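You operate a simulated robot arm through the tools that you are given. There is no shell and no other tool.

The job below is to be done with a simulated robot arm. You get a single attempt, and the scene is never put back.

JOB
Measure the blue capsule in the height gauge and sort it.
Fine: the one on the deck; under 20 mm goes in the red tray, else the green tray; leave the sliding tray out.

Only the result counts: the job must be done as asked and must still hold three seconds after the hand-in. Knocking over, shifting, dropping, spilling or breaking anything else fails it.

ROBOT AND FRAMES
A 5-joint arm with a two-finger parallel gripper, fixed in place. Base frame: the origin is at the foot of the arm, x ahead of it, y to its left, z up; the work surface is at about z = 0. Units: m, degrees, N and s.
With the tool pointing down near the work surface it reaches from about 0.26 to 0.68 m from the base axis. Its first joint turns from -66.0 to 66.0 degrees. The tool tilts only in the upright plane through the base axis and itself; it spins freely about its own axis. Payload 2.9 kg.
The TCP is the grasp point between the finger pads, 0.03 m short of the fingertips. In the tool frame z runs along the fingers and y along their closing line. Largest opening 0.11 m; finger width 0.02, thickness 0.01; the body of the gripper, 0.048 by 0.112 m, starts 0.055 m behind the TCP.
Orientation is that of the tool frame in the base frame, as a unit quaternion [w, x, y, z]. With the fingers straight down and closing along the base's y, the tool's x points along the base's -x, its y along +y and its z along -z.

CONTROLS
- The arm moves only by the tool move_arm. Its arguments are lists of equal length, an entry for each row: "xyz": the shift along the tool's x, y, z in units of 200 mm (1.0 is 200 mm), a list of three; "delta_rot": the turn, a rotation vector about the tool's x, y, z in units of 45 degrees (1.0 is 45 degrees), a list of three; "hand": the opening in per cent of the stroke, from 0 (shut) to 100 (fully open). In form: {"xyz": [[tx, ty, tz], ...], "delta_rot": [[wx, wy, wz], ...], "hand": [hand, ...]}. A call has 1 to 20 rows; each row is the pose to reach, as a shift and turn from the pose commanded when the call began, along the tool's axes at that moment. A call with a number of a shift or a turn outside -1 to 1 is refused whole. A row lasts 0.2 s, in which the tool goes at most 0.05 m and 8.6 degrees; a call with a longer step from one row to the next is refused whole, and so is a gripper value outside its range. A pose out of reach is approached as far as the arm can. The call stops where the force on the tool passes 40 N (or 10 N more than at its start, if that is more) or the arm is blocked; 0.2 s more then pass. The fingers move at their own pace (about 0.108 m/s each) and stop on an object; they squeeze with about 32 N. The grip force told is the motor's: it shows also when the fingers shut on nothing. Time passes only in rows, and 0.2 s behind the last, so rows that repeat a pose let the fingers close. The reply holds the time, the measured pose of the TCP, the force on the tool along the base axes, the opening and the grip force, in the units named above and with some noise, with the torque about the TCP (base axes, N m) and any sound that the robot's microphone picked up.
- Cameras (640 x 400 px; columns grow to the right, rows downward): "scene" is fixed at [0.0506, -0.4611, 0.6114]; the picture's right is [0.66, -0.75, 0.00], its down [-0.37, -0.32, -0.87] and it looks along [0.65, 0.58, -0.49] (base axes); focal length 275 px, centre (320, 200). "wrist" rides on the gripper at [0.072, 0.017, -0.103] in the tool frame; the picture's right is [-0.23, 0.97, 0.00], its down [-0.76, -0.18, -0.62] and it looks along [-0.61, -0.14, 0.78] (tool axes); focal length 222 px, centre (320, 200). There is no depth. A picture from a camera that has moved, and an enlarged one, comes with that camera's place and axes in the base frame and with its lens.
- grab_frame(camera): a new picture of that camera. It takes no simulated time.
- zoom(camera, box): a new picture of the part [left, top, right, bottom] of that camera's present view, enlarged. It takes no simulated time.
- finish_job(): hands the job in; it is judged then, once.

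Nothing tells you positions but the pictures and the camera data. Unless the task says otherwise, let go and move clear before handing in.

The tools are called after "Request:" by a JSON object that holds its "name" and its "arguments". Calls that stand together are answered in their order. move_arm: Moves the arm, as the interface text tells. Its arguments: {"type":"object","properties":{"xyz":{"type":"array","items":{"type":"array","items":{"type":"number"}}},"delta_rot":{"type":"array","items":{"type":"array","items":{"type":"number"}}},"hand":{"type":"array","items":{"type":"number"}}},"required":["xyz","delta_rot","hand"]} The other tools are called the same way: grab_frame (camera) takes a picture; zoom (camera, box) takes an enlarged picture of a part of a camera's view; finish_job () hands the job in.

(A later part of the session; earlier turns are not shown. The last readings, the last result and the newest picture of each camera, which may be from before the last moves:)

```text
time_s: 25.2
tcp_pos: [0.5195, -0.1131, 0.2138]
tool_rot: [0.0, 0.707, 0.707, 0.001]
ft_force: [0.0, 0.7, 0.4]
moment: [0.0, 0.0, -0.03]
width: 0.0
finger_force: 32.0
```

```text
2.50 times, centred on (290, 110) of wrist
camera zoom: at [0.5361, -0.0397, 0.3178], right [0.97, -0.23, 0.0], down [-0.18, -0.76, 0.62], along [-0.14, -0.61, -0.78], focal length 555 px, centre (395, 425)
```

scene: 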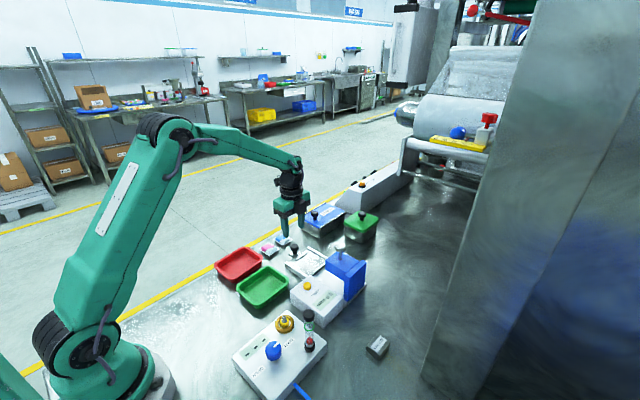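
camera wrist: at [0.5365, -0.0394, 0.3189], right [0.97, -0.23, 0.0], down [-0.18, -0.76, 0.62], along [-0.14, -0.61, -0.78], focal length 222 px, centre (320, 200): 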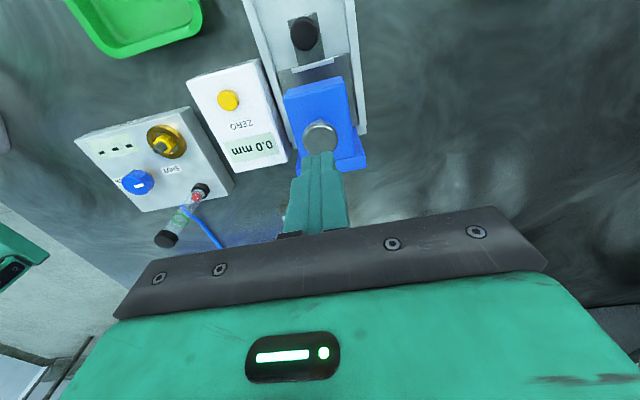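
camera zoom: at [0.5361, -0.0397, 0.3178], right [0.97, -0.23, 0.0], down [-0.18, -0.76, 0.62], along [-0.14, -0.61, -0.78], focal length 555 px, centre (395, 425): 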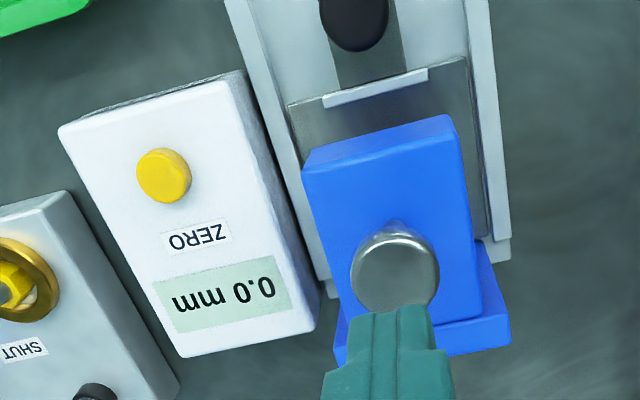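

The plunger springs back by itself. I'll return to the tray knob, grip it the same way, and then pull the tray back out.

Request:
{"name": "move_arm", "arguments": {"xyz": [[0.22, 0, 0], [0.44, 0, 0], [0.66, 0, 0], [0.66, 0, 0.2], [0.66, 0, 0.4], [0.66, 0, 0.6], [0.66, 0, 0.77], [0.66, 0, 0.8], [0.55, 0, 0.8], [0.45, 0, 0.8], [0.39, 0, 0.8], [0.3625, 0, 0.8], [0.3625, 0, 0.8], [0.3625, 0, 0.8], [0.3625, 0, 0.8], [0.3625, 0, 0.8]], "delta_rot": [[0, 0, 0], [0, 0, 0], [0, 0, 0], [0, 0, 0], [0, 0, 0], [0, 0, 0], [0, 0, 0], [0, 0, 0], [0, 0, 0], [0, 0, 0], [0, 0, 0], [0, 0, 0], [0, 0, 0], [0, 0, 0], [0, 0, 0], [0, 0, 0]], "hand": [0, 0, 45, 45, 45, 45, 45, 45, 45, 45, 45, 45, 45, 0, 0, 0]}}

Request:
{"name": "zoom", "arguments": {"camera": "scene", "box": [270, 200, 380, 290]}}

```text
time_s: 28.6
tcp_pos: [0.5196, -0.0393, 0.0534]
tool_rot: [0.0, 0.707, 0.707, 0.0]
ft_force: [-11.5, -0.2, 5.0]
moment: [-0.04, 0.2, -0.05]
width: 0.027
finger_force: 45.2
```

```text
4.44 times, centred on (325, 245) of scene
camera zoom: at [0.0505, -0.4611, 0.6114], right [0.66, -0.75, 0.0], down [-0.37, -0.32, -0.87], along [0.65, 0.58, -0.49], focal length 1220 px, centre (298, 0)
```

zoom: 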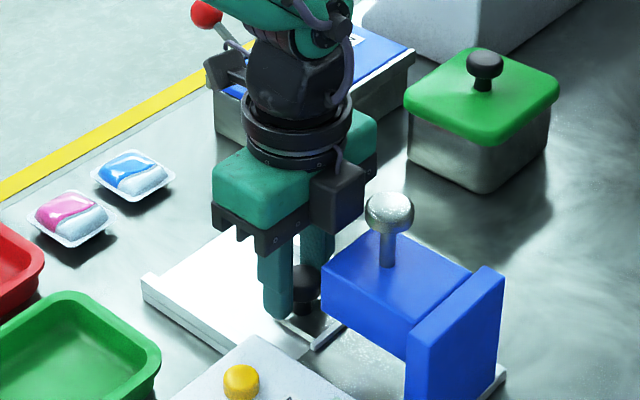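

The knob is gripped again. I'll pull the tray back out in +y, following its slight drift in x.

Request:
{"name": "move_arm", "arguments": {"xyz": [[0, -0.004, 0], [0.05, -0.005, 0], [0.11, -0.006, 0], [0.17, -0.006, 0], [0.23, -0.007, 0], [0.29, -0.008, 0], [0.35, -0.009, 0], [0.41, -0.009, 0], [0.47, -0.01, 0], [0.53, -0.01, 0], [0.565, -0.011, 0], [0.575, -0.011, 0], [0.575, -0.011, 0]], "delta_rot": [[0, 0, 0], [0, 0, 0], [0, 0, 0], [0, 0, 0], [0, 0, 0], [0, 0, 0], [0, 0, 0], [0, 0, 0], [0, 0, 0], [0, 0, 0], [0, 0, 0], [0, 0, 0], [0, 0, 0]], "hand": [0, 0, 0, 0, 0, 0, 0, 0, 0, 0, 0, 0, 0]}}

Request:
{"name": "zoom", "arguments": {"camera": "scene", "box": [250, 200, 380, 300]}}

```text
time_s: 31.4
tcp_pos: [0.5198, 0.0743, 0.0538]
tool_rot: [0.003, 0.707, 0.707, 0.003]
ft_force: [1.6, -0.1, -1.5]
moment: [-0.01, -0.04, -0.03]
width: 0.0274
finger_force: 44.9
stopped in row 13: the force on the tool passed its limit at 40 N (the readings are from after the stop); the commanded pose is now the measured one
```

```text
4.00 times, centred on (315, 250) of scene
camera zoom: at [0.0506, -0.4611, 0.6114], right [0.66, -0.75, 0.0], down [-0.37, -0.32, -0.87], along [0.65, 0.58, -0.49], focal length 1098 px, centre (340, 0)
```

zoom: 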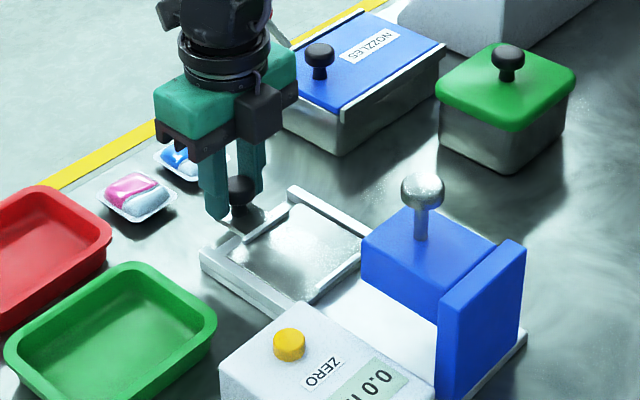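

The tray is at its out stop again. I'll release it, rise, and move above the blue pod to align.

Request:
{"name": "move_arm", "arguments": {"xyz": [[0, 0, 0], [0, 0, 0], [0, 0, -0.2], [0, 0, -0.4], [0, 0, -0.6], [0.15, 0.05, -0.6], [0.3, 0.1, -0.6], [0.45, 0.156, -0.6], [0.45, 0.156, -0.5], [0.45, 0.156, -0.5]], "delta_rot": [[0, 0, 0], [0, 0, 0], [0, 0, 0], [0, 0, 0], [0, 0, 0], [0, 0, 0], [0, 0, 0], [0, 0, 0], [0, 0, 0], [0, 0, 0]], "hand": [45, 45, 45, 45, 60, 60, 60, 60, 60, 60]}}

Request:
{"name": "grab_frame", "arguments": {"camera": "wrist"}}

Request:
{"name": "zoom", "arguments": {"camera": "wrist", "box": [220, 80, 420, 205]}}

Request:
{"name": "zoom", "arguments": {"camera": "scene", "box": [240, 200, 340, 280]}}

```text
time_s: 33.6
tcp_pos: [0.5511, 0.1644, 0.1542]
tool_rot: [0.003, 0.707, 0.707, 0.003]
ft_force: [0.1, 0.3, -0.7]
moment: [0.02, 0.01, 0.02]
width: 0.0659
finger_force: 0.1
```

```text
taken
camera wrist: at [0.5666, 0.2374, 0.258], right [0.97, -0.23, 0.01], down [-0.18, -0.76, 0.62], along [-0.14, -0.6, -0.78], focal length 222 px, centre (320, 200)
```

wrist: 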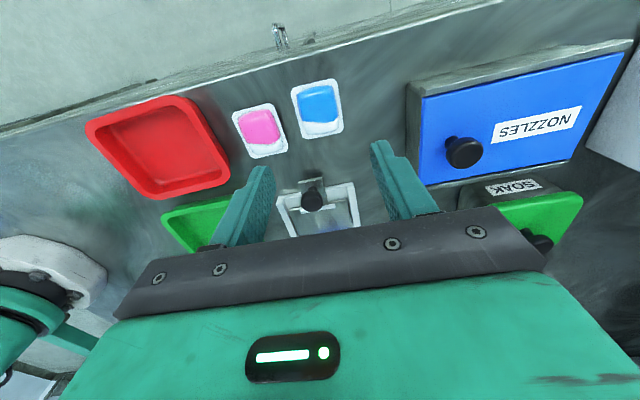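

```text
3.20 times, centred on (320, 142) of wrist
camera zoom: at [0.5666, 0.2374, 0.258], right [0.97, -0.23, 0.01], down [-0.18, -0.76, 0.62], along [-0.14, -0.6, -0.78], focal length 711 px, centre (320, 384)
```

zoom: 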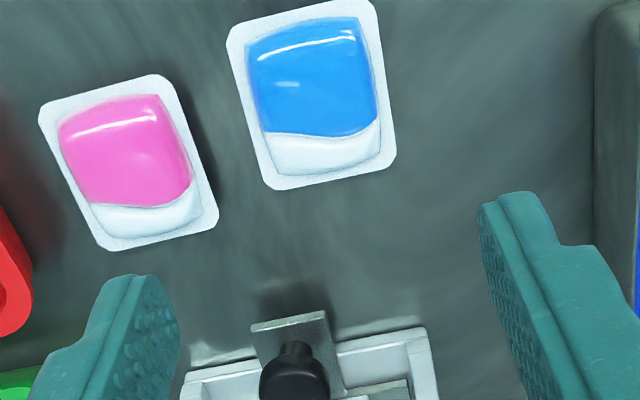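

```text
5.00 times, centred on (290, 240) of scene
camera zoom: at [0.0506, -0.4611, 0.6114], right [0.66, -0.75, 0.0], down [-0.37, -0.32, -0.87], along [0.65, 0.58, -0.49], focal length 1373 px, centre (470, 0)
```

zoom: 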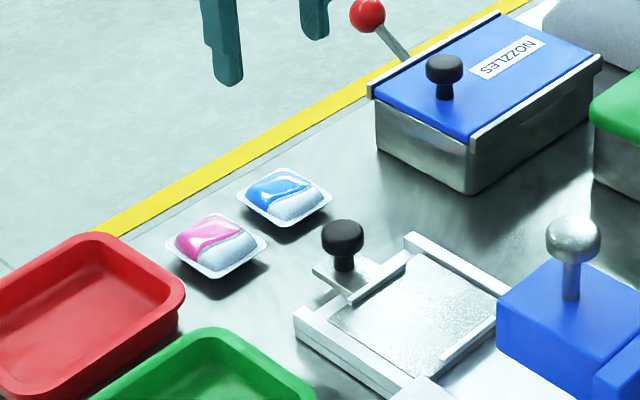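

The pod is centred at about (0.5495, 0.165), with about 22 mm to the pink pod's edge. I'll descend part-way with a 60 mm opening, correcting a 0.5° tilt, and look again.

Request:
{"name": "move_arm", "arguments": {"xyz": [[0.003, -0.0105, 0.15], [0.003, -0.0105, 0.3], [0.003, -0.0105, 0.44], [0.003, -0.0105, 0.44]], "delta_rot": [[0.0108, 0, 0], [0.0108, 0, 0], [0.0108, 0, 0], [0.0108, 0, 0]], "hand": [54.5, 54.5, 54.5, 54.5]}}

Request:
{"name": "zoom", "arguments": {"camera": "wrist", "box": [220, 80, 420, 205]}}

Request:
{"name": "zoom", "arguments": {"camera": "scene", "box": [240, 210, 320, 270]}}

```text
time_s: 34.6
tcp_pos: [0.5492, 0.1649, 0.0648]
tool_rot: [-0.001, 0.707, 0.707, -0.001]
ft_force: [-0.7, 0.4, 0.3]
moment: [-0.03, 0.0, 0.01]
width: 0.0599
finger_force: 0.1
```

```text
3.20 times, centred on (320, 142) of wrist
camera zoom: at [0.5651, 0.2387, 0.1693], right [0.97, -0.23, 0.0], down [-0.18, -0.76, 0.62], along [-0.14, -0.61, -0.78], focal length 711 px, centre (320, 384)
```

zoom: 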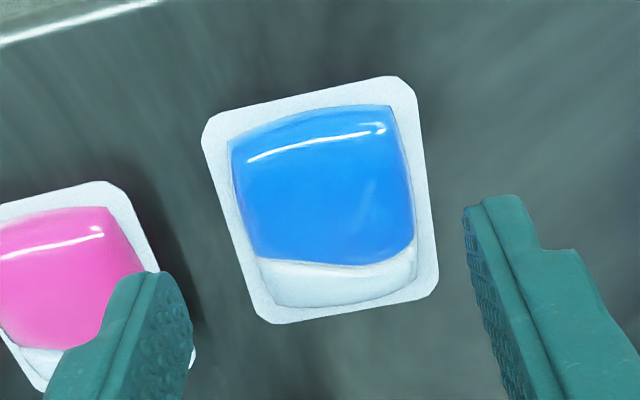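

```text
6.67 times, centred on (280, 240) of scene
camera zoom: at [0.0506, -0.4611, 0.6114], right [0.66, -0.75, 0.0], down [-0.37, -0.32, -0.87], along [0.65, 0.58, -0.49], focal length 1830 px, centre (587, -67)
```

zoom: 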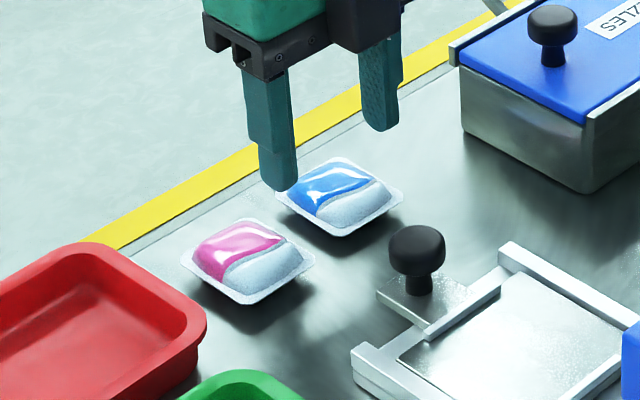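

The fingers straddle the blue pod and the left one is clear of the pink pod. I'll go down to the deck level and close gently on the flange.

Request:
{"name": "move_arm", "arguments": {"xyz": [[-0.005, 0.004, 0.05], [-0.005, 0.004, 0.1], [-0.005, 0.004, 0.14], [-0.005, 0.004, 0.157], [-0.005, 0.004, 0.157]], "delta_rot": [[0, 0, 0], [0, 0, 0], [0, 0, 0], [0, 0, 0], [0, 0, 0]], "hand": [54.5, 54.5, 54.5, 54.5, 54.5]}}

Request:
{"name": "zoom", "arguments": {"camera": "wrist", "box": [220, 100, 420, 225]}}

Request:
{"name": "zoom", "arguments": {"camera": "scene", "box": [240, 210, 320, 270]}}

```text
time_s: 35.8
tcp_pos: [0.5491, 0.1644, 0.0353]
tool_rot: [0.0, 0.707, 0.707, 0.0]
ft_force: [0.5, 0.5, 0.4]
moment: [-0.05, 0.01, -0.02]
width: 0.06
finger_force: 0.1
```

```text
3.20 times, centred on (320, 162) of wrist
camera zoom: at [0.5657, 0.2374, 0.1382], right [0.97, -0.23, 0.0], down [-0.18, -0.76, 0.62], along [-0.14, -0.61, -0.78], focal length 711 px, centre (320, 320)
```

zoom: 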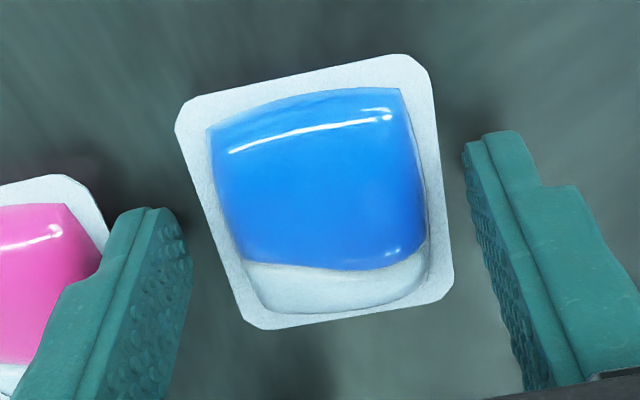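

```text
6.67 times, centred on (280, 240) of scene
camera zoom: at [0.0506, -0.4611, 0.6114], right [0.66, -0.75, 0.0], down [-0.37, -0.32, -0.87], along [0.65, 0.58, -0.49], focal length 1830 px, centre (587, -67)
```

zoom: 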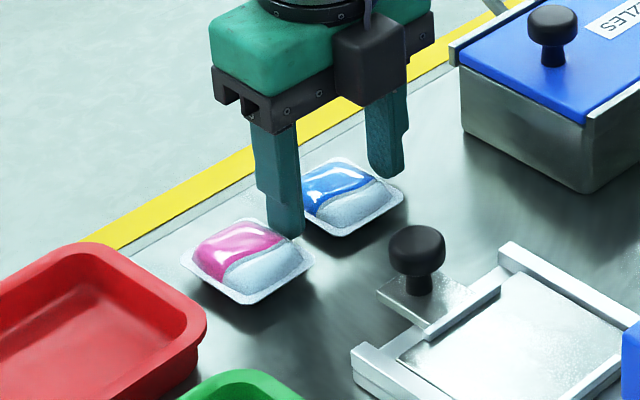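

Both fingers are beside the pod without contact. I'll lower another 1.5 mm and close.

Request:
{"name": "move_arm", "arguments": {"xyz": [[0, 0.002, 0.008], [0, 0.002, 0.008], [0, 0.002, 0.008], [0, 0.002, 0.008], [0, 0.002, 0.008], [0, 0.002, 0.008]], "delta_rot": [[0, 0, 0], [0, 0, 0], [0, 0, 0], [0, 0, 0], [0, 0, 0], [0, 0, 0]], "hand": [54.5, 50, 46, 42, 38, 38]}}

Request:
{"name": "zoom", "arguments": {"camera": "wrist", "box": [220, 100, 420, 225]}}

Request:
{"name": "zoom", "arguments": {"camera": "scene", "box": [240, 210, 320, 270]}}

```text
time_s: 37.2
tcp_pos: [0.5499, 0.166, 0.0338]
tool_rot: [-0.001, 0.707, 0.707, -0.001]
ft_force: [0.0, -0.1, 0.1]
moment: [-0.01, 0.02, -0.01]
width: 0.042
finger_force: 0.1
```

```text
3.20 times, centred on (320, 162) of wrist
camera zoom: at [0.566, 0.2376, 0.1369], right [0.97, -0.23, 0.0], down [-0.18, -0.76, 0.62], along [-0.14, -0.61, -0.78], focal length 711 px, centre (320, 320)
```

zoom: 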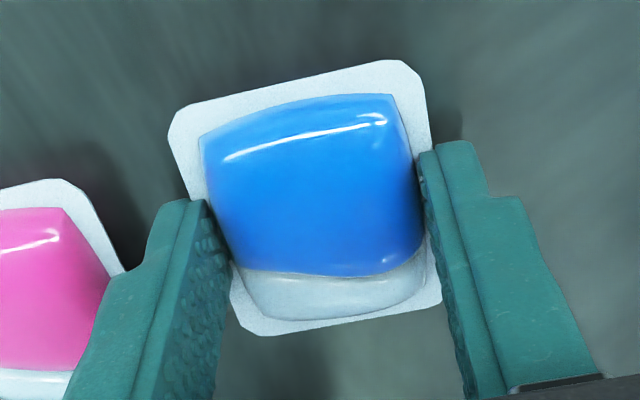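

```text
6.67 times, centred on (280, 240) of scene
camera zoom: at [0.0506, -0.4611, 0.6114], right [0.66, -0.75, 0.0], down [-0.37, -0.32, -0.87], along [0.65, 0.58, -0.49], focal length 1830 px, centre (587, -67)
```

zoom: 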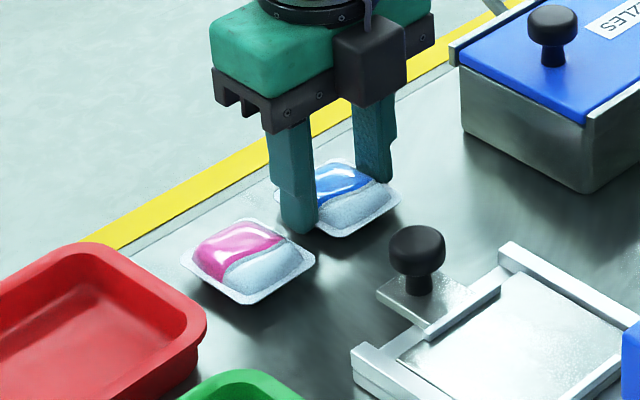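

There's no contact yet at 42 mm, so the solid body is narrower than the flange. I'll keep closing until it stops on the body.

Request:
{"name": "move_arm", "arguments": {"xyz": [[0, 0, 0], [0, 0, 0], [0, 0, 0], [0, 0, 0], [0, 0, 0], [0, 0, 0]], "delta_rot": [[0, 0, 0], [0, 0, 0], [0, 0, 0], [0, 0, 0], [0, 0, 0], [0, 0, 0]], "hand": [36, 34, 32, 30, 28, 28]}}

Request:
{"name": "zoom", "arguments": {"camera": "wrist", "box": [220, 100, 420, 225]}}

```text
time_s: 38.6
tcp_pos: [0.5507, 0.1644, 0.0326]
tool_rot: [0.0, 0.707, 0.707, 0.0]
ft_force: [-0.7, -0.1, 0.1]
moment: [-0.02, -0.01, 0.01]
width: 0.0405
finger_force: 31.7
```

```text
3.20 times, centred on (320, 162) of wrist
camera zoom: at [0.566, 0.2376, 0.1369], right [0.97, -0.23, 0.0], down [-0.18, -0.76, 0.62], along [-0.14, -0.61, -0.78], focal length 711 px, centre (320, 320)
```

zoom: 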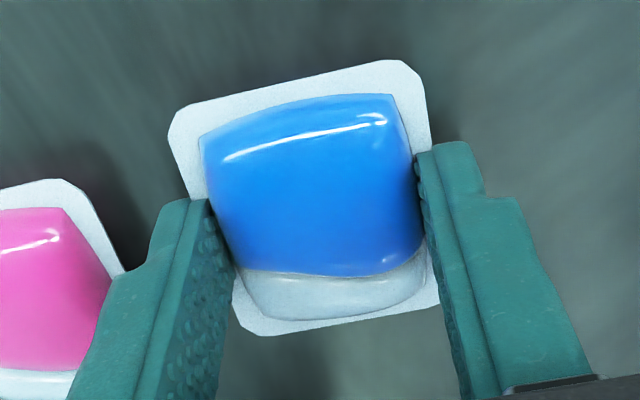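

The pod is held at 40.5 mm with 32 N. I'll lift it straight up and check that it comes along.

Request:
{"name": "move_arm", "arguments": {"xyz": [[0, 0, -0.03], [0, 0, -0.1], [0, 0, -0.2], [0, 0, -0.35], [0, 0, -0.5], [0, 0, -0.5]], "delta_rot": [[0, 0, 0], [0, 0, 0], [0, 0, 0], [0, 0, 0], [0, 0, 0], [0, 0, 0]], "hand": [28, 28, 28, 28, 28, 28]}}

Request:
{"name": "zoom", "arguments": {"camera": "wrist", "box": [220, 100, 420, 225]}}

Request:
{"name": "zoom", "arguments": {"camera": "scene", "box": [240, 170, 340, 270]}}

```text
time_s: 40.0
tcp_pos: [0.5512, 0.1637, 0.1335]
tool_rot: [-0.001, 0.707, 0.707, 0.001]
ft_force: [0.0, 0.3, 0.5]
moment: [-0.04, -0.03, -0.02]
width: 0.0406
finger_force: 32.2
```

```text
3.20 times, centred on (320, 162) of wrist
camera zoom: at [0.5666, 0.2373, 0.2374], right [0.97, -0.23, 0.0], down [-0.18, -0.76, 0.62], along [-0.14, -0.61, -0.78], focal length 711 px, centre (320, 320)
```

zoom: 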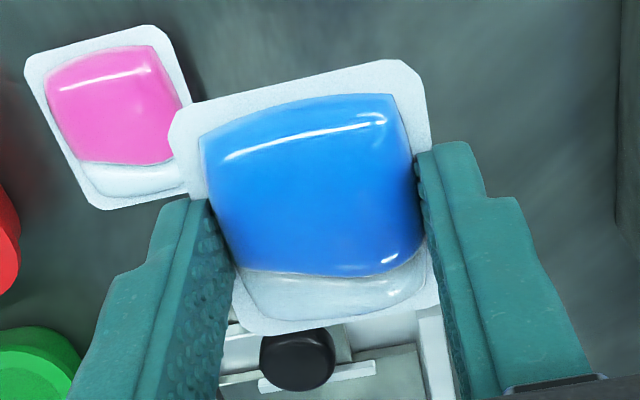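

```text
4.00 times, centred on (290, 220) of scene
camera zoom: at [0.0506, -0.4611, 0.6114], right [0.66, -0.75, 0.0], down [-0.37, -0.32, -0.87], along [0.65, 0.58, -0.49], focal length 1098 px, centre (440, 120)
```

zoom: 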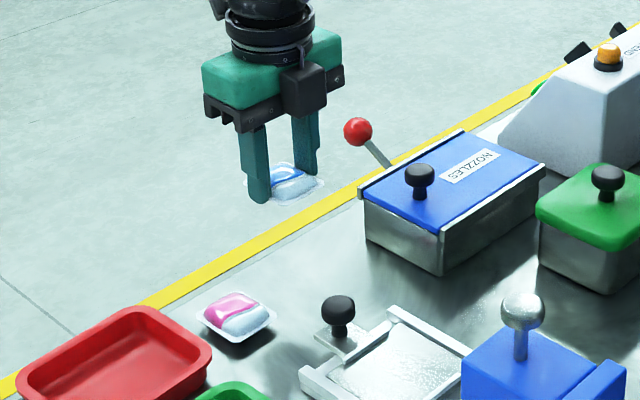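

The pod is held level. I'll carry it over the tray, placing its centre at about (0.520, 0.002), which will end up under the plunger, and lower to just above the plate.

Request:
{"name": "move_arm", "arguments": {"xyz": [[-0.1, -0.02, 0], [-0.25, -0.05, 0], [-0.42, -0.08, 0], [-0.6, -0.115, 0], [-0.75, -0.145, 0], [-0.805, -0.1525, 0], [-0.805, -0.1525, 0.15], [-0.805, -0.1525, 0.3], [-0.805, -0.1525, 0.364], [-0.805, -0.1525, 0.364]], "delta_rot": [[0, 0, 0], [0, 0, 0], [0, 0, 0], [0, 0, 0], [0, 0, 0], [0, 0, 0], [0, 0, 0], [0, 0, 0], [0, 0, 0], [0, 0, 0]], "hand": [28, 28, 28, 28, 28, 28, 28, 28, 28, 28]}}

Request:
{"name": "zoom", "arguments": {"camera": "wrist", "box": [220, 80, 420, 205]}}

Request:
{"name": "zoom", "arguments": {"camera": "scene", "box": [260, 210, 360, 290]}}

```text
time_s: 42.2
tcp_pos: [0.5194, 0.0037, 0.0619]
tool_rot: [0.0, 0.707, 0.707, 0.0]
ft_force: [0.0, 0.5, 0.6]
moment: [0.02, 0.0, -0.02]
width: 0.0407
finger_force: 31.8
```

```text
3.20 times, centred on (320, 142) of wrist
camera zoom: at [0.5357, 0.0769, 0.164], right [0.97, -0.23, 0.0], down [-0.18, -0.76, 0.62], along [-0.14, -0.61, -0.78], focal length 711 px, centre (320, 384)
```

zoom: 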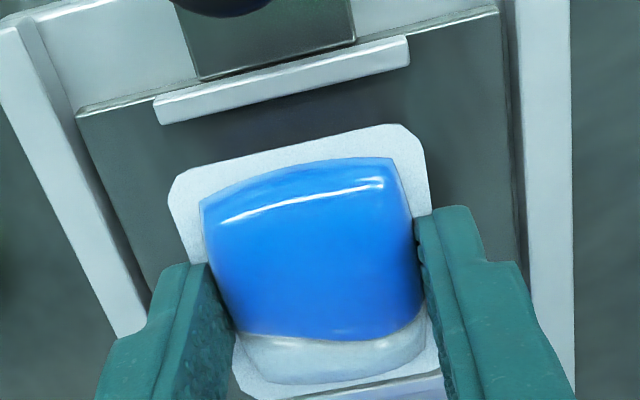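

```text
5.00 times, centred on (310, 250) of scene
camera zoom: at [0.0506, -0.4611, 0.6114], right [0.66, -0.75, 0.0], down [-0.37, -0.32, -0.87], along [0.65, 0.58, -0.49], focal length 1373 px, centre (370, -50)
```

zoom: 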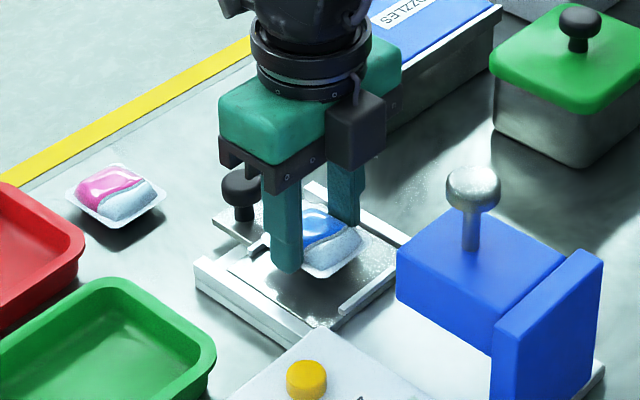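

The pod hovers over the plate between the two ridges. I'll shift 2.5 mm toward -y to centre it and lower in small steps, watching the force.

Request:
{"name": "move_arm", "arguments": {"xyz": [[-0.0125, 0.003, 0.02], [-0.0125, 0.003, 0.045], [-0.0125, 0.003, 0.06], [-0.0125, 0.003, 0.065], [-0.0125, 0.003, 0.07], [-0.0125, 0.003, 0.07]], "delta_rot": [[0, 0, 0], [0, 0, 0], [0, 0, 0], [0, 0, 0], [0, 0, 0], [0, 0, 0]], "hand": [28, 28, 28, 28, 28, 28]}}

Request:
{"name": "zoom", "arguments": {"camera": "wrist", "box": [220, 80, 420, 205]}}

Request:
{"name": "zoom", "arguments": {"camera": "scene", "box": [280, 225, 340, 275]}}

```text
time_s: 43.6
tcp_pos: [0.52, 0.0018, 0.0476]
tool_rot: [0.002, 0.707, 0.707, 0.001]
ft_force: [-7.8, -1.1, 32.7]
moment: [-0.06, 0.58, 0.03]
width: 0.0407
finger_force: 32.2
```

```text
3.20 times, centred on (320, 142) of wrist
camera zoom: at [0.5366, 0.0742, 0.1517], right [0.97, -0.23, 0.0], down [-0.18, -0.76, 0.62], along [-0.14, -0.61, -0.78], focal length 711 px, centre (320, 384)
```

zoom: 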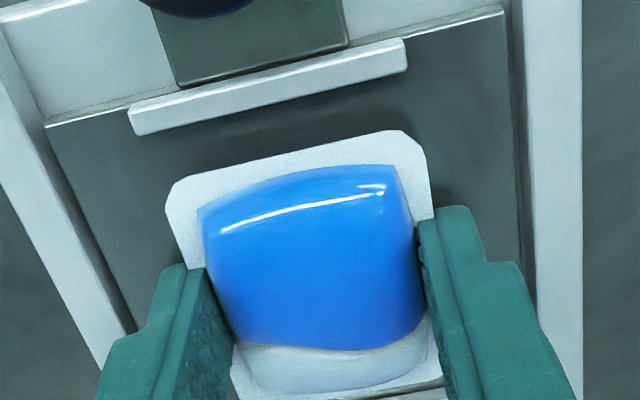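

```text
8.00 times, centred on (310, 250) of scene
camera zoom: at [0.0504, -0.4611, 0.6114], right [0.66, -0.75, 0.0], down [-0.36, -0.32, -0.87], along [0.65, 0.58, -0.49], focal length 2197 px, centre (400, -200)
```

zoom: 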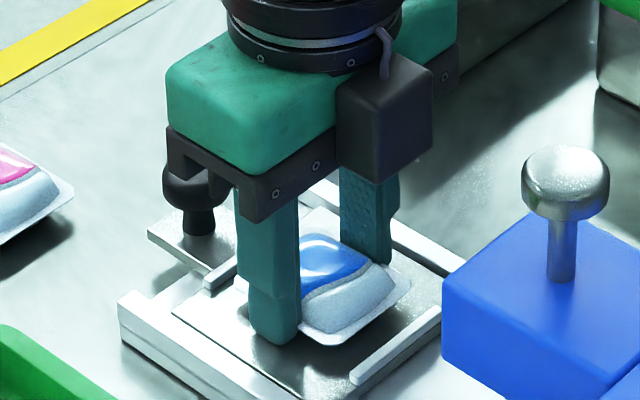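

The pod is touching the tray with 33 N down, which is more than needed. I'll ease up about 2 mm until the load is small.

Request:
{"name": "move_arm", "arguments": {"xyz": [[0, 0, -0.005], [0, 0, -0.01], [0, 0, -0.01]], "delta_rot": [[0, 0, 0], [0, 0, 0], [0, 0, 0]], "hand": [28, 28, 28]}}

```text
time_s: 44.4
tcp_pos: [0.5211, 0.0013, 0.0471]
tool_rot: [0.001, 0.707, 0.707, 0.001]
ft_force: [6.2, 0.0, 11.3]
moment: [0.03, -0.15, 0.01]
width: 0.0411
finger_force: 32.6
```

The load is down to 11 N. I'll ease up 1 mm more, then open slowly.

Request:
{"name": "move_arm", "arguments": {"xyz": [[0, 0, -0.004], [0, 0, -0.004], [0, 0, -0.004]], "delta_rot": [[0, 0, 0], [0, 0, 0], [0, 0, 0]], "hand": [28, 28, 28]}}

Request:
{"name": "zoom", "arguments": {"camera": "scene", "box": [280, 225, 340, 275]}}

```text
time_s: 45.2
tcp_pos: [0.5194, 0.0013, 0.0481]
tool_rot: [-0.002, 0.707, 0.707, -0.001]
ft_force: [0.4, 1.1, 1.1]
moment: [-0.01, -0.03, 0.01]
width: 0.0408
finger_force: 32.0
```

```text
8.00 times, centred on (310, 250) of scene
camera zoom: at [0.0506, -0.4611, 0.6114], right [0.66, -0.75, 0.0], down [-0.37, -0.32, -0.87], along [0.65, 0.58, -0.49], focal length 2197 px, centre (400, -200)
```

zoom: 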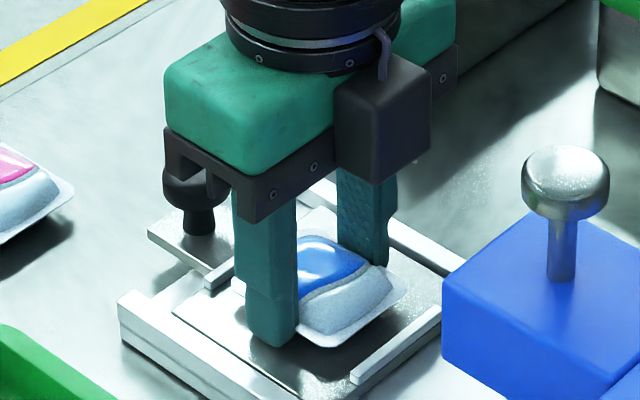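

Load is now about 1 N and the pod rests on the plate. I'll open to about 54 mm and rise straight up.

Request:
{"name": "move_arm", "arguments": {"xyz": [[0, 0, 0], [0, 0, 0], [0, 0, 0], [0, 0, -0.03], [0, 0, -0.12], [0, 0, -0.25], [0, 0, -0.45], [0, 0, -0.45]], "delta_rot": [[0, 0, 0], [0, 0, 0], [0, 0, 0], [0, 0, 0], [0, 0, 0], [0, 0, 0], [0, 0, 0], [0, 0, 0]], "hand": [42, 49, 49, 49, 49, 49, 49, 49]}}

Request:
{"name": "zoom", "arguments": {"camera": "wrist", "box": [220, 80, 420, 205]}}

Request:
{"name": "zoom", "arguments": {"camera": "scene", "box": [270, 220, 350, 280]}}

```text
time_s: 47.0
tcp_pos: [0.5191, 0.0023, 0.1395]
tool_rot: [0.0, 0.707, 0.707, 0.0]
ft_force: [-0.5, 0.5, -0.6]
moment: [0.0, -0.01, 0.02]
width: 0.054
finger_force: 0.1
```

```text
3.20 times, centred on (320, 142) of wrist
camera zoom: at [0.5358, 0.075, 0.243], right [0.97, -0.23, 0.0], down [-0.18, -0.76, 0.62], along [-0.14, -0.61, -0.78], focal length 711 px, centre (320, 384)
```

zoom: 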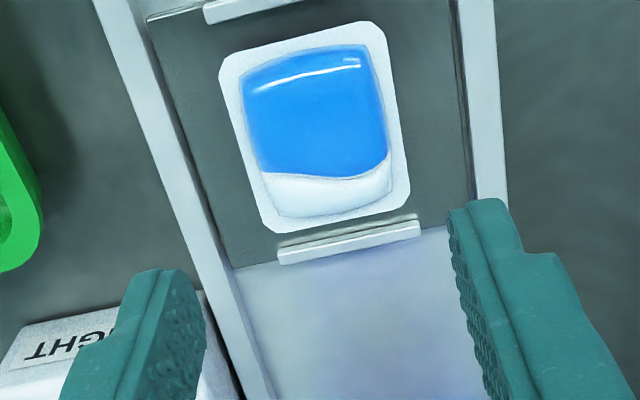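

```text
6.67 times, centred on (310, 250) of scene
camera zoom: at [0.0506, -0.4611, 0.6114], right [0.66, -0.75, 0.0], down [-0.37, -0.32, -0.87], along [0.65, 0.58, -0.49], focal length 1830 px, centre (387, -133)
```

zoom: 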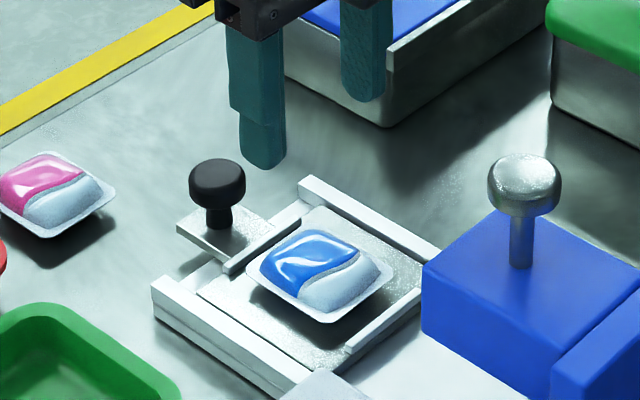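

The pod sits flat on the tray between the ridges. I'll go back to the tray knob, grip it, and push the tray in gently.

Request:
{"name": "move_arm", "arguments": {"xyz": [[0.15, 0, 0], [0.3, 0, 0], [0.375, 0.0015, 0], [0.375, 0.0015, 0.15], [0.375, 0.0015, 0.3], [0.375, 0.0015, 0.4], [0.375, 0.0015, 0.4215], [0.375, 0.0015, 0.4215], [0.375, 0.0015, 0.4215], [0.375, 0.0015, 0.4215], [0.375, 0.0015, 0.4215]], "delta_rot": [[0, 0, 0], [0, 0, 0], [0, 0, 0], [0, 0, 0], [0, 0, 0], [0, 0, 0], [0, 0, 0], [0, 0, 0], [0, 0, 0], [0, 0, 0], [0, 0, 0]], "hand": [49, 49, 49, 49, 49, 49, 49, 49, 0, 0, 0]}}

Request:
{"name": "zoom", "arguments": {"camera": "scene", "box": [260, 205, 380, 305]}}

```text
time_s: 49.4
tcp_pos: [0.5194, 0.0766, 0.0536]
tool_rot: [-0.001, 0.706, 0.708, -0.001]
ft_force: [-4.5, 0.2, 0.8]
moment: [0.02, 0.08, -0.02]
width: 0.027
finger_force: 44.8
```

```text
4.00 times, centred on (320, 255) of scene
camera zoom: at [0.0506, -0.4611, 0.6114], right [0.66, -0.75, 0.0], down [-0.37, -0.32, -0.87], along [0.65, 0.58, -0.49], focal length 1098 px, centre (320, -20)
```

zoom: 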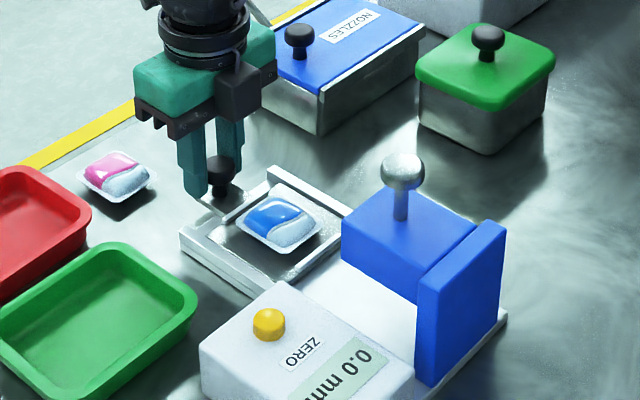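

The knob is gripped and the pod is undisturbed. I'll slide the tray in smoothly to its stop.

Request:
{"name": "move_arm", "arguments": {"xyz": [[-0.015, -0.002, 0], [-0.045, -0.002, 0], [-0.09, -0.001, 0], [-0.14, -0.001, 0], [-0.19, 0, 0], [-0.24, 0, 0], [-0.29, 0.001, 0], [-0.34, 0.001, 0], [-0.39, 0.002, 0], [-0.44, 0.003, 0], [-0.49, 0.003, 0], [-0.53, 0.004, 0], [-0.56, 0.004, 0], [-0.575, 0.004, 0], [-0.583, 0.004, 0], [-0.588, 0.004, 0]], "delta_rot": [[0, 0, 0], [0, 0, 0], [0, 0, 0], [0, 0, 0], [0, 0, 0], [0, 0, 0], [0, 0, 0], [0, 0, 0], [0, 0, 0], [0, 0, 0], [0, 0, 0], [0, 0, 0], [0, 0, 0], [0, 0, 0], [0, 0, 0], [0, 0, 0]], "hand": [0, 0, 0, 0, 0, 0, 0, 0, 0, 0, 0, 0, 0, 0, 0, 0]}}

Request:
{"name": "zoom", "arguments": {"camera": "scene", "box": [270, 215, 380, 315]}}

```text
time_s: 52.8
tcp_pos: [0.5201, -0.0394, 0.0541]
tool_rot: [-0.002, 0.705, 0.709, -0.002]
ft_force: [-14.7, 34.3, -5.9]
moment: [0.55, 0.28, -0.22]
width: 0.027
finger_force: 45.3
```

```text
4.00 times, centred on (325, 265) of scene
camera zoom: at [0.0507, -0.461, 0.6114], right [0.66, -0.75, 0.0], down [-0.37, -0.32, -0.87], along [0.65, 0.58, -0.49], focal length 1098 px, centre (300, -60)
```

zoom: 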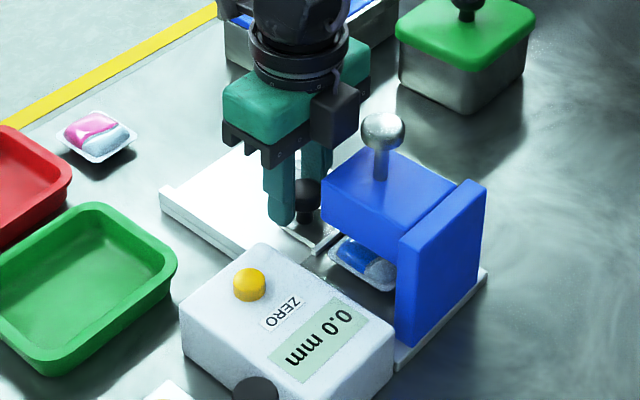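

The tray is at the in-stop with the pod under the head. I'll relax, release the knob, back off, rise and come over the plunger again.

Request:
{"name": "move_arm", "arguments": {"xyz": [[0.02, 0, 0], [0.02, 0, 0], [0.02, 0, 0], [0.1, 0, 0], [0.2, 0, 0], [0.3, 0, 0], [0.3, 0, -0.2], [0.3, 0, -0.4], [0.3, 0, -0.6], [0.3, 0, -0.8], [0.1, 0, -0.8], [-0.1, 0, -0.8], [-0.3, 0, -0.8], [-0.364, 0, -0.8], [-0.364, 0, -0.8]], "delta_rot": [[0, 0, 0], [0, 0, 0], [0, 0, 0], [0, 0, 0], [0, 0, 0], [0, 0, 0], [0, 0, 0], [0, 0, 0], [0, 0, 0], [0, 0, 0], [0, 0, 0], [0, 0, 0], [0, 0, 0], [0, 0, 0], [0, 0, 0]], "hand": [0, 45, 45, 45, 45, 45, 45, 0, 0, 0, 0, 0, 0, 0, 0]}}

Request:
{"name": "zoom", "arguments": {"camera": "scene", "box": [280, 200, 380, 300]}}

Request:
{"name": "zoom", "arguments": {"camera": "wrist", "box": [180, 30, 400, 190]}}

```text
time_s: 56.0
tcp_pos: [0.5199, -0.115, 0.2131]
tool_rot: [-0.001, 0.707, 0.707, 0.0]
ft_force: [0.1, 0.5, 0.3]
moment: [0.01, -0.03, -0.01]
width: 0.0
finger_force: 31.8
```

```text
4.00 times, centred on (330, 250) of scene
camera zoom: at [0.0506, -0.4611, 0.6114], right [0.66, -0.75, 0.0], down [-0.37, -0.32, -0.87], along [0.65, 0.58, -0.49], focal length 1098 px, centre (280, 0)
```

zoom: 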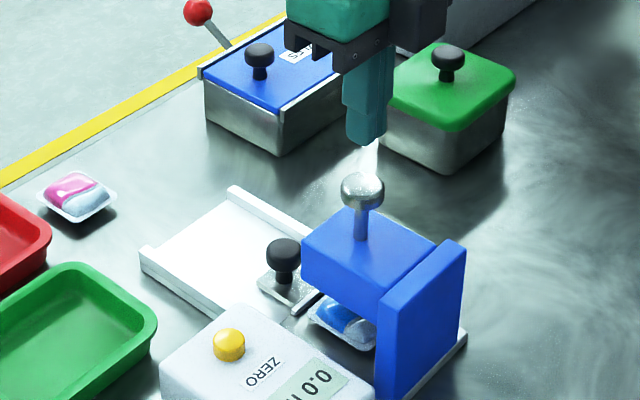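

```text
2.50 times, centred on (290, 110) of wrist
camera zoom: at [0.5364, -0.0423, 0.3173], right [0.97, -0.23, 0.0], down [-0.18, -0.76, 0.62], along [-0.14, -0.61, -0.78], focal length 555 px, centre (395, 425)
```

zoom: 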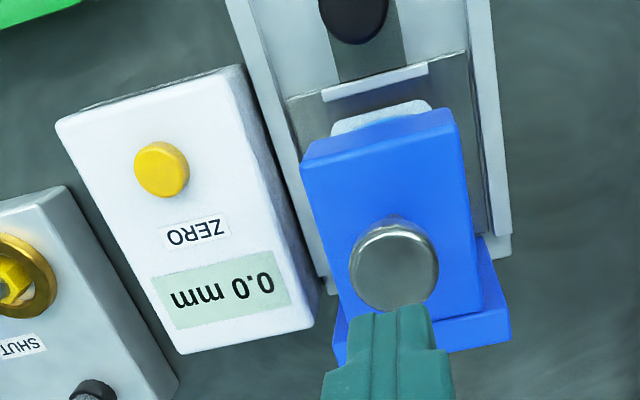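

The pod is under the head and the display reads 0.0 mm. I'll lower onto the plunger and press carefully in 1 mm steps.

Request:
{"name": "move_arm", "arguments": {"xyz": [[0, 0, 0.08], [0, 0, 0.16], [0, 0, 0.19], [0, 0, 0.2], [0, 0, 0.21], [0, 0, 0.215]], "delta_rot": [[0, 0, 0], [0, 0, 0], [0, 0, 0], [0, 0, 0], [0, 0, 0], [0, 0, 0]], "hand": [0, 0, 0, 0, 0, 0]}}

Request:
{"name": "zoom", "arguments": {"camera": "scene", "box": [280, 210, 390, 320]}}

```text
time_s: 57.4
tcp_pos: [0.521, -0.1148, 0.1719]
tool_rot: [0.001, 0.707, 0.707, 0.0]
ft_force: [0.3, -0.9, 0.9]
moment: [-0.03, 0.01, -0.01]
width: 0.0
finger_force: 32.1
```

```text
3.64 times, centred on (335, 265) of scene
camera zoom: at [0.0506, -0.4611, 0.6114], right [0.66, -0.75, 0.0], down [-0.37, -0.32, -0.87], along [0.65, 0.58, -0.49], focal length 998 px, centre (266, -36)
```

zoom: 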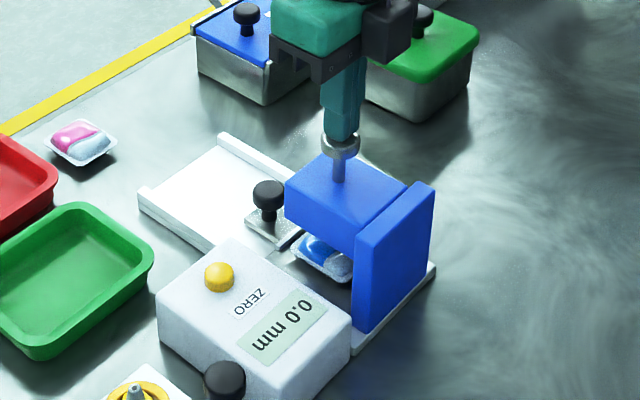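

Just at the plunger top now. I'll press down another few mm in 1 mm steps and check.

Request:
{"name": "move_arm", "arguments": {"xyz": [[0, 0, 0.005], [0, 0, 0.01], [0, 0, 0.015], [0, 0, 0.02], [0, 0, 0.025], [0, 0, 0.025]], "delta_rot": [[0, 0, 0], [0, 0, 0], [0, 0, 0], [0, 0, 0], [0, 0, 0], [0, 0, 0]], "hand": [0, 0, 0, 0, 0, 0]}}

Request:
{"name": "zoom", "arguments": {"camera": "scene", "box": [280, 210, 390, 320]}}

```text
time_s: 58.8
tcp_pos: [0.5207, -0.1145, 0.167]
tool_rot: [0.0, 0.707, 0.707, 0.0]
ft_force: [0.9, -0.7, 1.2]
moment: [-0.05, 0.01, 0.02]
width: 0.0
finger_force: 31.9
```

```text
3.64 times, centred on (335, 265) of scene
camera zoom: at [0.0506, -0.4611, 0.6114], right [0.66, -0.75, 0.0], down [-0.37, -0.32, -0.87], along [0.65, 0.58, -0.49], focal length 998 px, centre (266, -36)
```

zoom: 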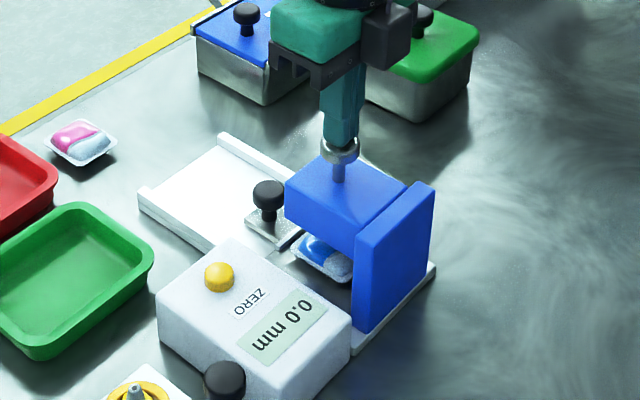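

The plunger moves freely with about 1 N and still no reading. I'll continue in 1 mm steps.

Request:
{"name": "move_arm", "arguments": {"xyz": [[0, 0, 0.005], [0, 0, 0.01], [0, 0, 0.015], [0, 0, 0.02], [0, 0, 0.02]], "delta_rot": [[0, 0, 0], [0, 0, 0], [0, 0, 0], [0, 0, 0], [0, 0, 0]], "hand": [0, 0, 0, 0, 0]}}

Request:
{"name": "zoom", "arguments": {"camera": "scene", "box": [280, 210, 390, 320]}}

```text
time_s: 60.0
tcp_pos: [0.5208, -0.1142, 0.163]
tool_rot: [0.0, 0.708, 0.707, 0.0]
ft_force: [-0.7, 0.2, 1.2]
moment: [-0.02, 0.0, 0.02]
width: 0.0
finger_force: 31.8
```

```text
3.64 times, centred on (335, 265) of scene
camera zoom: at [0.0506, -0.4611, 0.6114], right [0.66, -0.75, 0.0], down [-0.37, -0.32, -0.87], along [0.65, 0.58, -0.49], focal length 998 px, centre (266, -36)
```

zoom: 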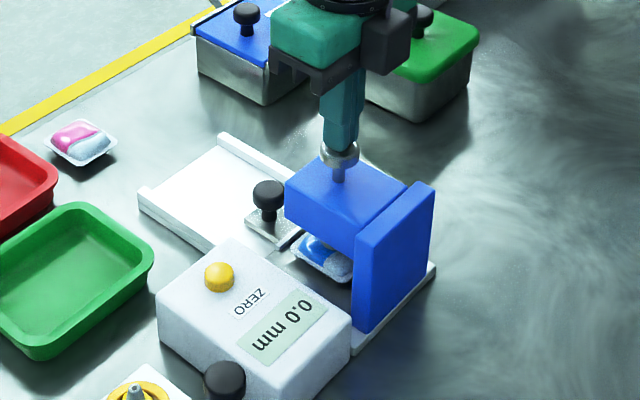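

Still free. I'll go on a few mm more, watching both the foot and the display.

Request:
{"name": "move_arm", "arguments": {"xyz": [[0, 0, 0.005], [0, 0, 0.01], [0, 0, 0.015], [0, 0, 0.015]], "delta_rot": [[0, 0, 0], [0, 0, 0], [0, 0, 0], [0, 0, 0]], "hand": [0, 0, 0, 0]}}

Request:
{"name": "zoom", "arguments": {"camera": "scene", "box": [300, 240, 380, 310]}}

```text
time_s: 61.0
tcp_pos: [0.5212, -0.1148, 0.1587]
tool_rot: [0.0, 0.707, 0.707, -0.001]
ft_force: [-0.3, 0.6, 1.6]
moment: [0.0, -0.01, -0.01]
width: 0.0002
finger_force: 32.1
```

```text
5.71 times, centred on (340, 275) of scene
camera zoom: at [0.0506, -0.4611, 0.6114], right [0.66, -0.75, 0.0], down [-0.37, -0.32, -0.87], along [0.65, 0.58, -0.49], focal length 1569 px, centre (206, -229)
```

zoom: 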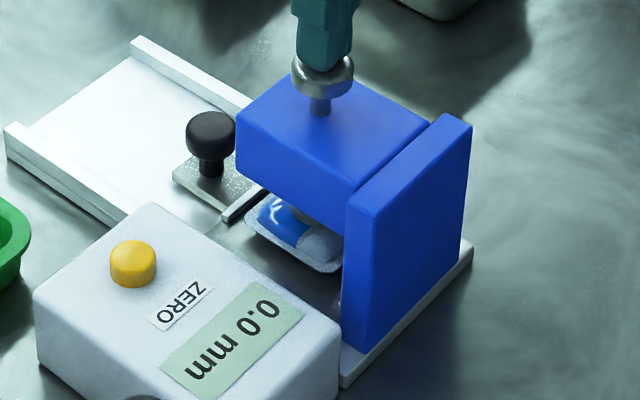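

The foot is now just above the pod's dome. I'll continue in 1 mm steps.

Request:
{"name": "move_arm", "arguments": {"xyz": [[0, 0, 0.005], [0, 0, 0.01], [0, 0, 0.01]], "delta_rot": [[0, 0, 0], [0, 0, 0], [0, 0, 0]], "hand": [0, 0, 0]}}

Request:
{"name": "zoom", "arguments": {"camera": "scene", "box": [300, 240, 380, 310]}}

```text
time_s: 61.8
tcp_pos: [0.5219, -0.1139, 0.1582]
tool_rot: [0.0, 0.707, 0.708, 0.0]
ft_force: [-6.1, -0.1, 13.7]
moment: [-0.01, 0.18, 0.03]
width: 0.0001
finger_force: 32.2
```

```text
5.71 times, centred on (340, 275) of scene
camera zoom: at [0.0505, -0.461, 0.6114], right [0.66, -0.75, 0.0], down [-0.36, -0.32, -0.87], along [0.65, 0.58, -0.49], focal length 1569 px, centre (206, -229)
```

zoom: 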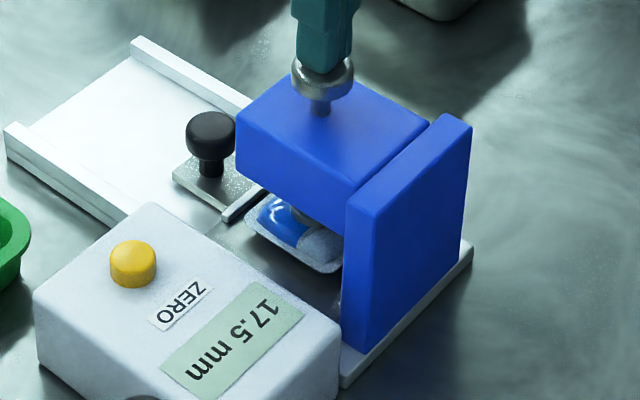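

The display reads 17.5 mm at about 14 N contact. I'll confirm the digits from the wrist camera and a closer scene zoom before lifting.

Request:
{"name": "zoom", "arguments": {"camera": "wrist", "box": [200, 100, 320, 190]}}

Request:
{"name": "zoom", "arguments": {"camera": "scene", "box": [315, 260, 360, 300]}}

```text
4.44 times, centred on (260, 145) of wrist
camera zoom: at [0.5372, -0.0413, 0.2622], right [0.97, -0.23, 0.0], down [-0.18, -0.76, 0.62], along [-0.14, -0.61, -0.78], focal length 987 px, centre (587, 444)
```

zoom: 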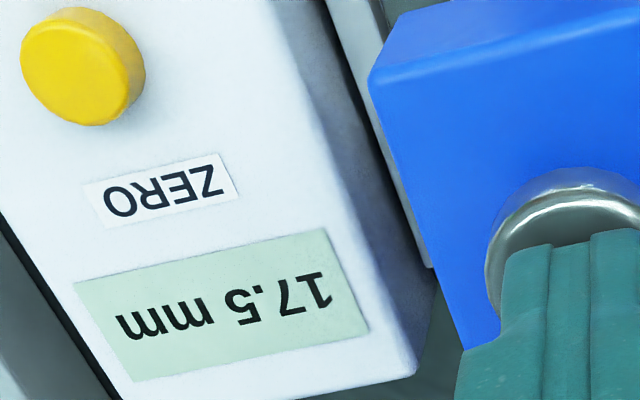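

```text
10.00 times, centred on (338, 280) of scene
camera zoom: at [0.0505, -0.461, 0.6114], right [0.66, -0.75, 0.0], down [-0.36, -0.32, -0.87], along [0.65, 0.58, -0.49], focal length 2746 px, centre (145, -600)
```

zoom: 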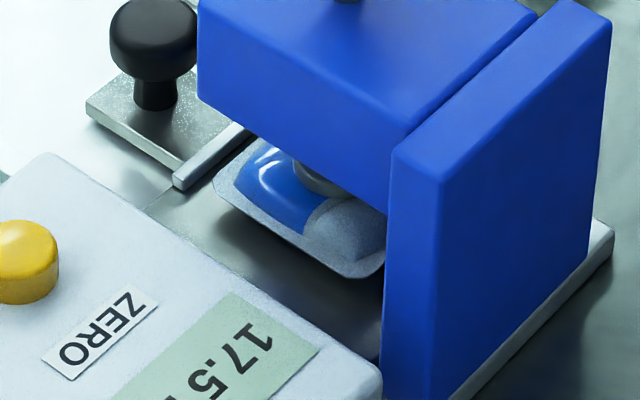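

The reading is confirmed at 17.5 mm, under 20 mm. I'll lift off the plunger and return to the tray knob, gripping it to pull the tray out.

Request:
{"name": "move_arm", "arguments": {"xyz": [[0, 0, -0.05], [0, 0, -0.15], [0, 0, -0.285], [0.22, 0, -0.285], [0.45, 0, -0.285], [0.67, 0, -0.285], [0.67, 0, -0.1], [0.67, 0, 0.1], [0.67, 0, 0.3], [0.67, 0, 0.48], [0.67, 0, 0.515], [0.56, 0, 0.515], [0.46, 0, 0.515], [0.4, 0, 0.515], [0.3725, 0, 0.515], [0.3725, 0, 0.515], [0.3725, 0, 0.515], [0.3725, 0, 0.515], [0.3725, 0, 0.515]], "delta_rot": [[0, 0, 0], [0, 0, 0], [0, 0, 0], [0, 0, 0], [0, 0, 0], [0, 0, 0], [0, 0, 0], [0, 0, 0], [0, 0, 0], [0, 0, 0], [0, 0, 0], [0, 0, 0], [0, 0, 0], [0, 0, 0], [0, 0, 0], [0, 0, 0], [0, 0, 0], [0, 0, 0], [0, 0, 0]], "hand": [0, 0, 0, 0, 0, 45, 45, 45, 45, 45, 45, 45, 45, 45, 45, 45, 0, 0, 0]}}

Request:
{"name": "zoom", "arguments": {"camera": "scene", "box": [270, 215, 380, 315]}}

```text
time_s: 65.8
tcp_pos: [0.5199, -0.0401, 0.0543]
tool_rot: [-0.001, 0.707, 0.707, -0.001]
ft_force: [-12.5, 0.1, 4.9]
moment: [-0.03, 0.24, -0.06]
width: 0.0273
finger_force: 45.2
```

```text
4.00 times, centred on (325, 265) of scene
camera zoom: at [0.0505, -0.4611, 0.6114], right [0.66, -0.75, 0.0], down [-0.37, -0.32, -0.87], along [0.65, 0.58, -0.49], focal length 1098 px, centre (300, -60)
```

zoom: 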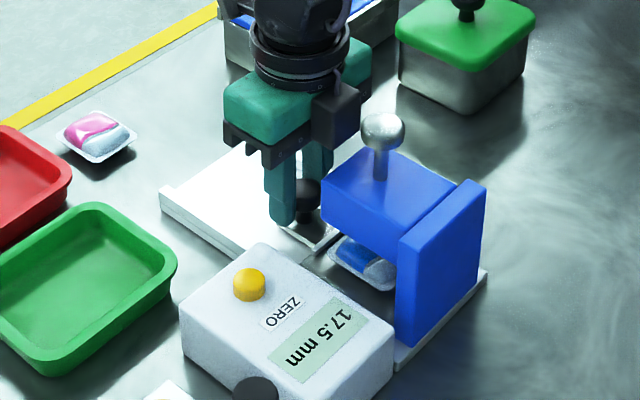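

The display holds 17.5 mm. I'll pull the tray with the pod back out smoothly.

Request:
{"name": "move_arm", "arguments": {"xyz": [[0, -0.005, 0], [0.02, -0.005, 0], [0.05, -0.006, 0], [0.1, -0.006, 0], [0.15, -0.007, 0], [0.2, -0.007, 0], [0.25, -0.008, 0], [0.3, -0.008, 0], [0.35, -0.009, 0], [0.4, -0.009, 0], [0.45, -0.01, 0], [0.5, -0.01, 0], [0.54, -0.011, 0], [0.565, -0.011, 0], [0.574, -0.011, 0], [0.577, -0.011, 0], [0.577, -0.011, 0]], "delta_rot": [[0, 0, 0], [0, 0, 0], [0, 0, 0], [0, 0, 0], [0, 0, 0], [0, 0, 0], [0, 0, 0], [0, 0, 0], [0, 0, 0], [0, 0, 0], [0, 0, 0], [0, 0, 0], [0, 0, 0], [0, 0, 0], [0, 0, 0], [0, 0, 0], [0, 0, 0]], "hand": [0, 0, 0, 0, 0, 0, 0, 0, 0, 0, 0, 0, 0, 0, 0, 0, 0]}}

Request:
{"name": "zoom", "arguments": {"camera": "scene", "box": [260, 205, 380, 305]}}

```text
time_s: 69.4
tcp_pos: [0.5202, 0.0752, 0.0539]
tool_rot: [0.002, 0.708, 0.707, 0.001]
ft_force: [23.7, -6.2, -18.5]
moment: [-0.03, -0.33, 0.15]
width: 0.0269
finger_force: 45.3
```

```text
4.00 times, centred on (320, 255) of scene
camera zoom: at [0.0507, -0.461, 0.6114], right [0.66, -0.75, 0.0], down [-0.37, -0.32, -0.87], along [0.65, 0.58, -0.49], focal length 1098 px, centre (320, -20)
```

zoom: 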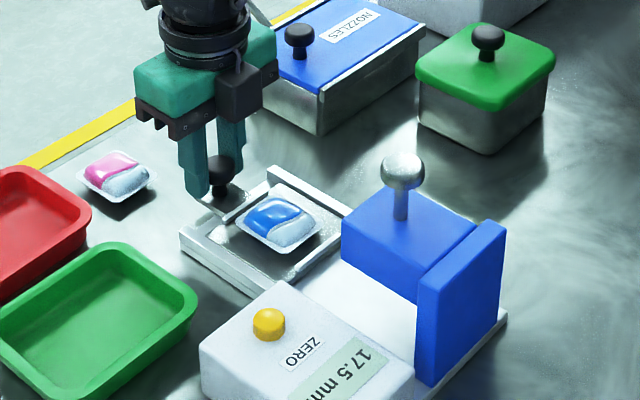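

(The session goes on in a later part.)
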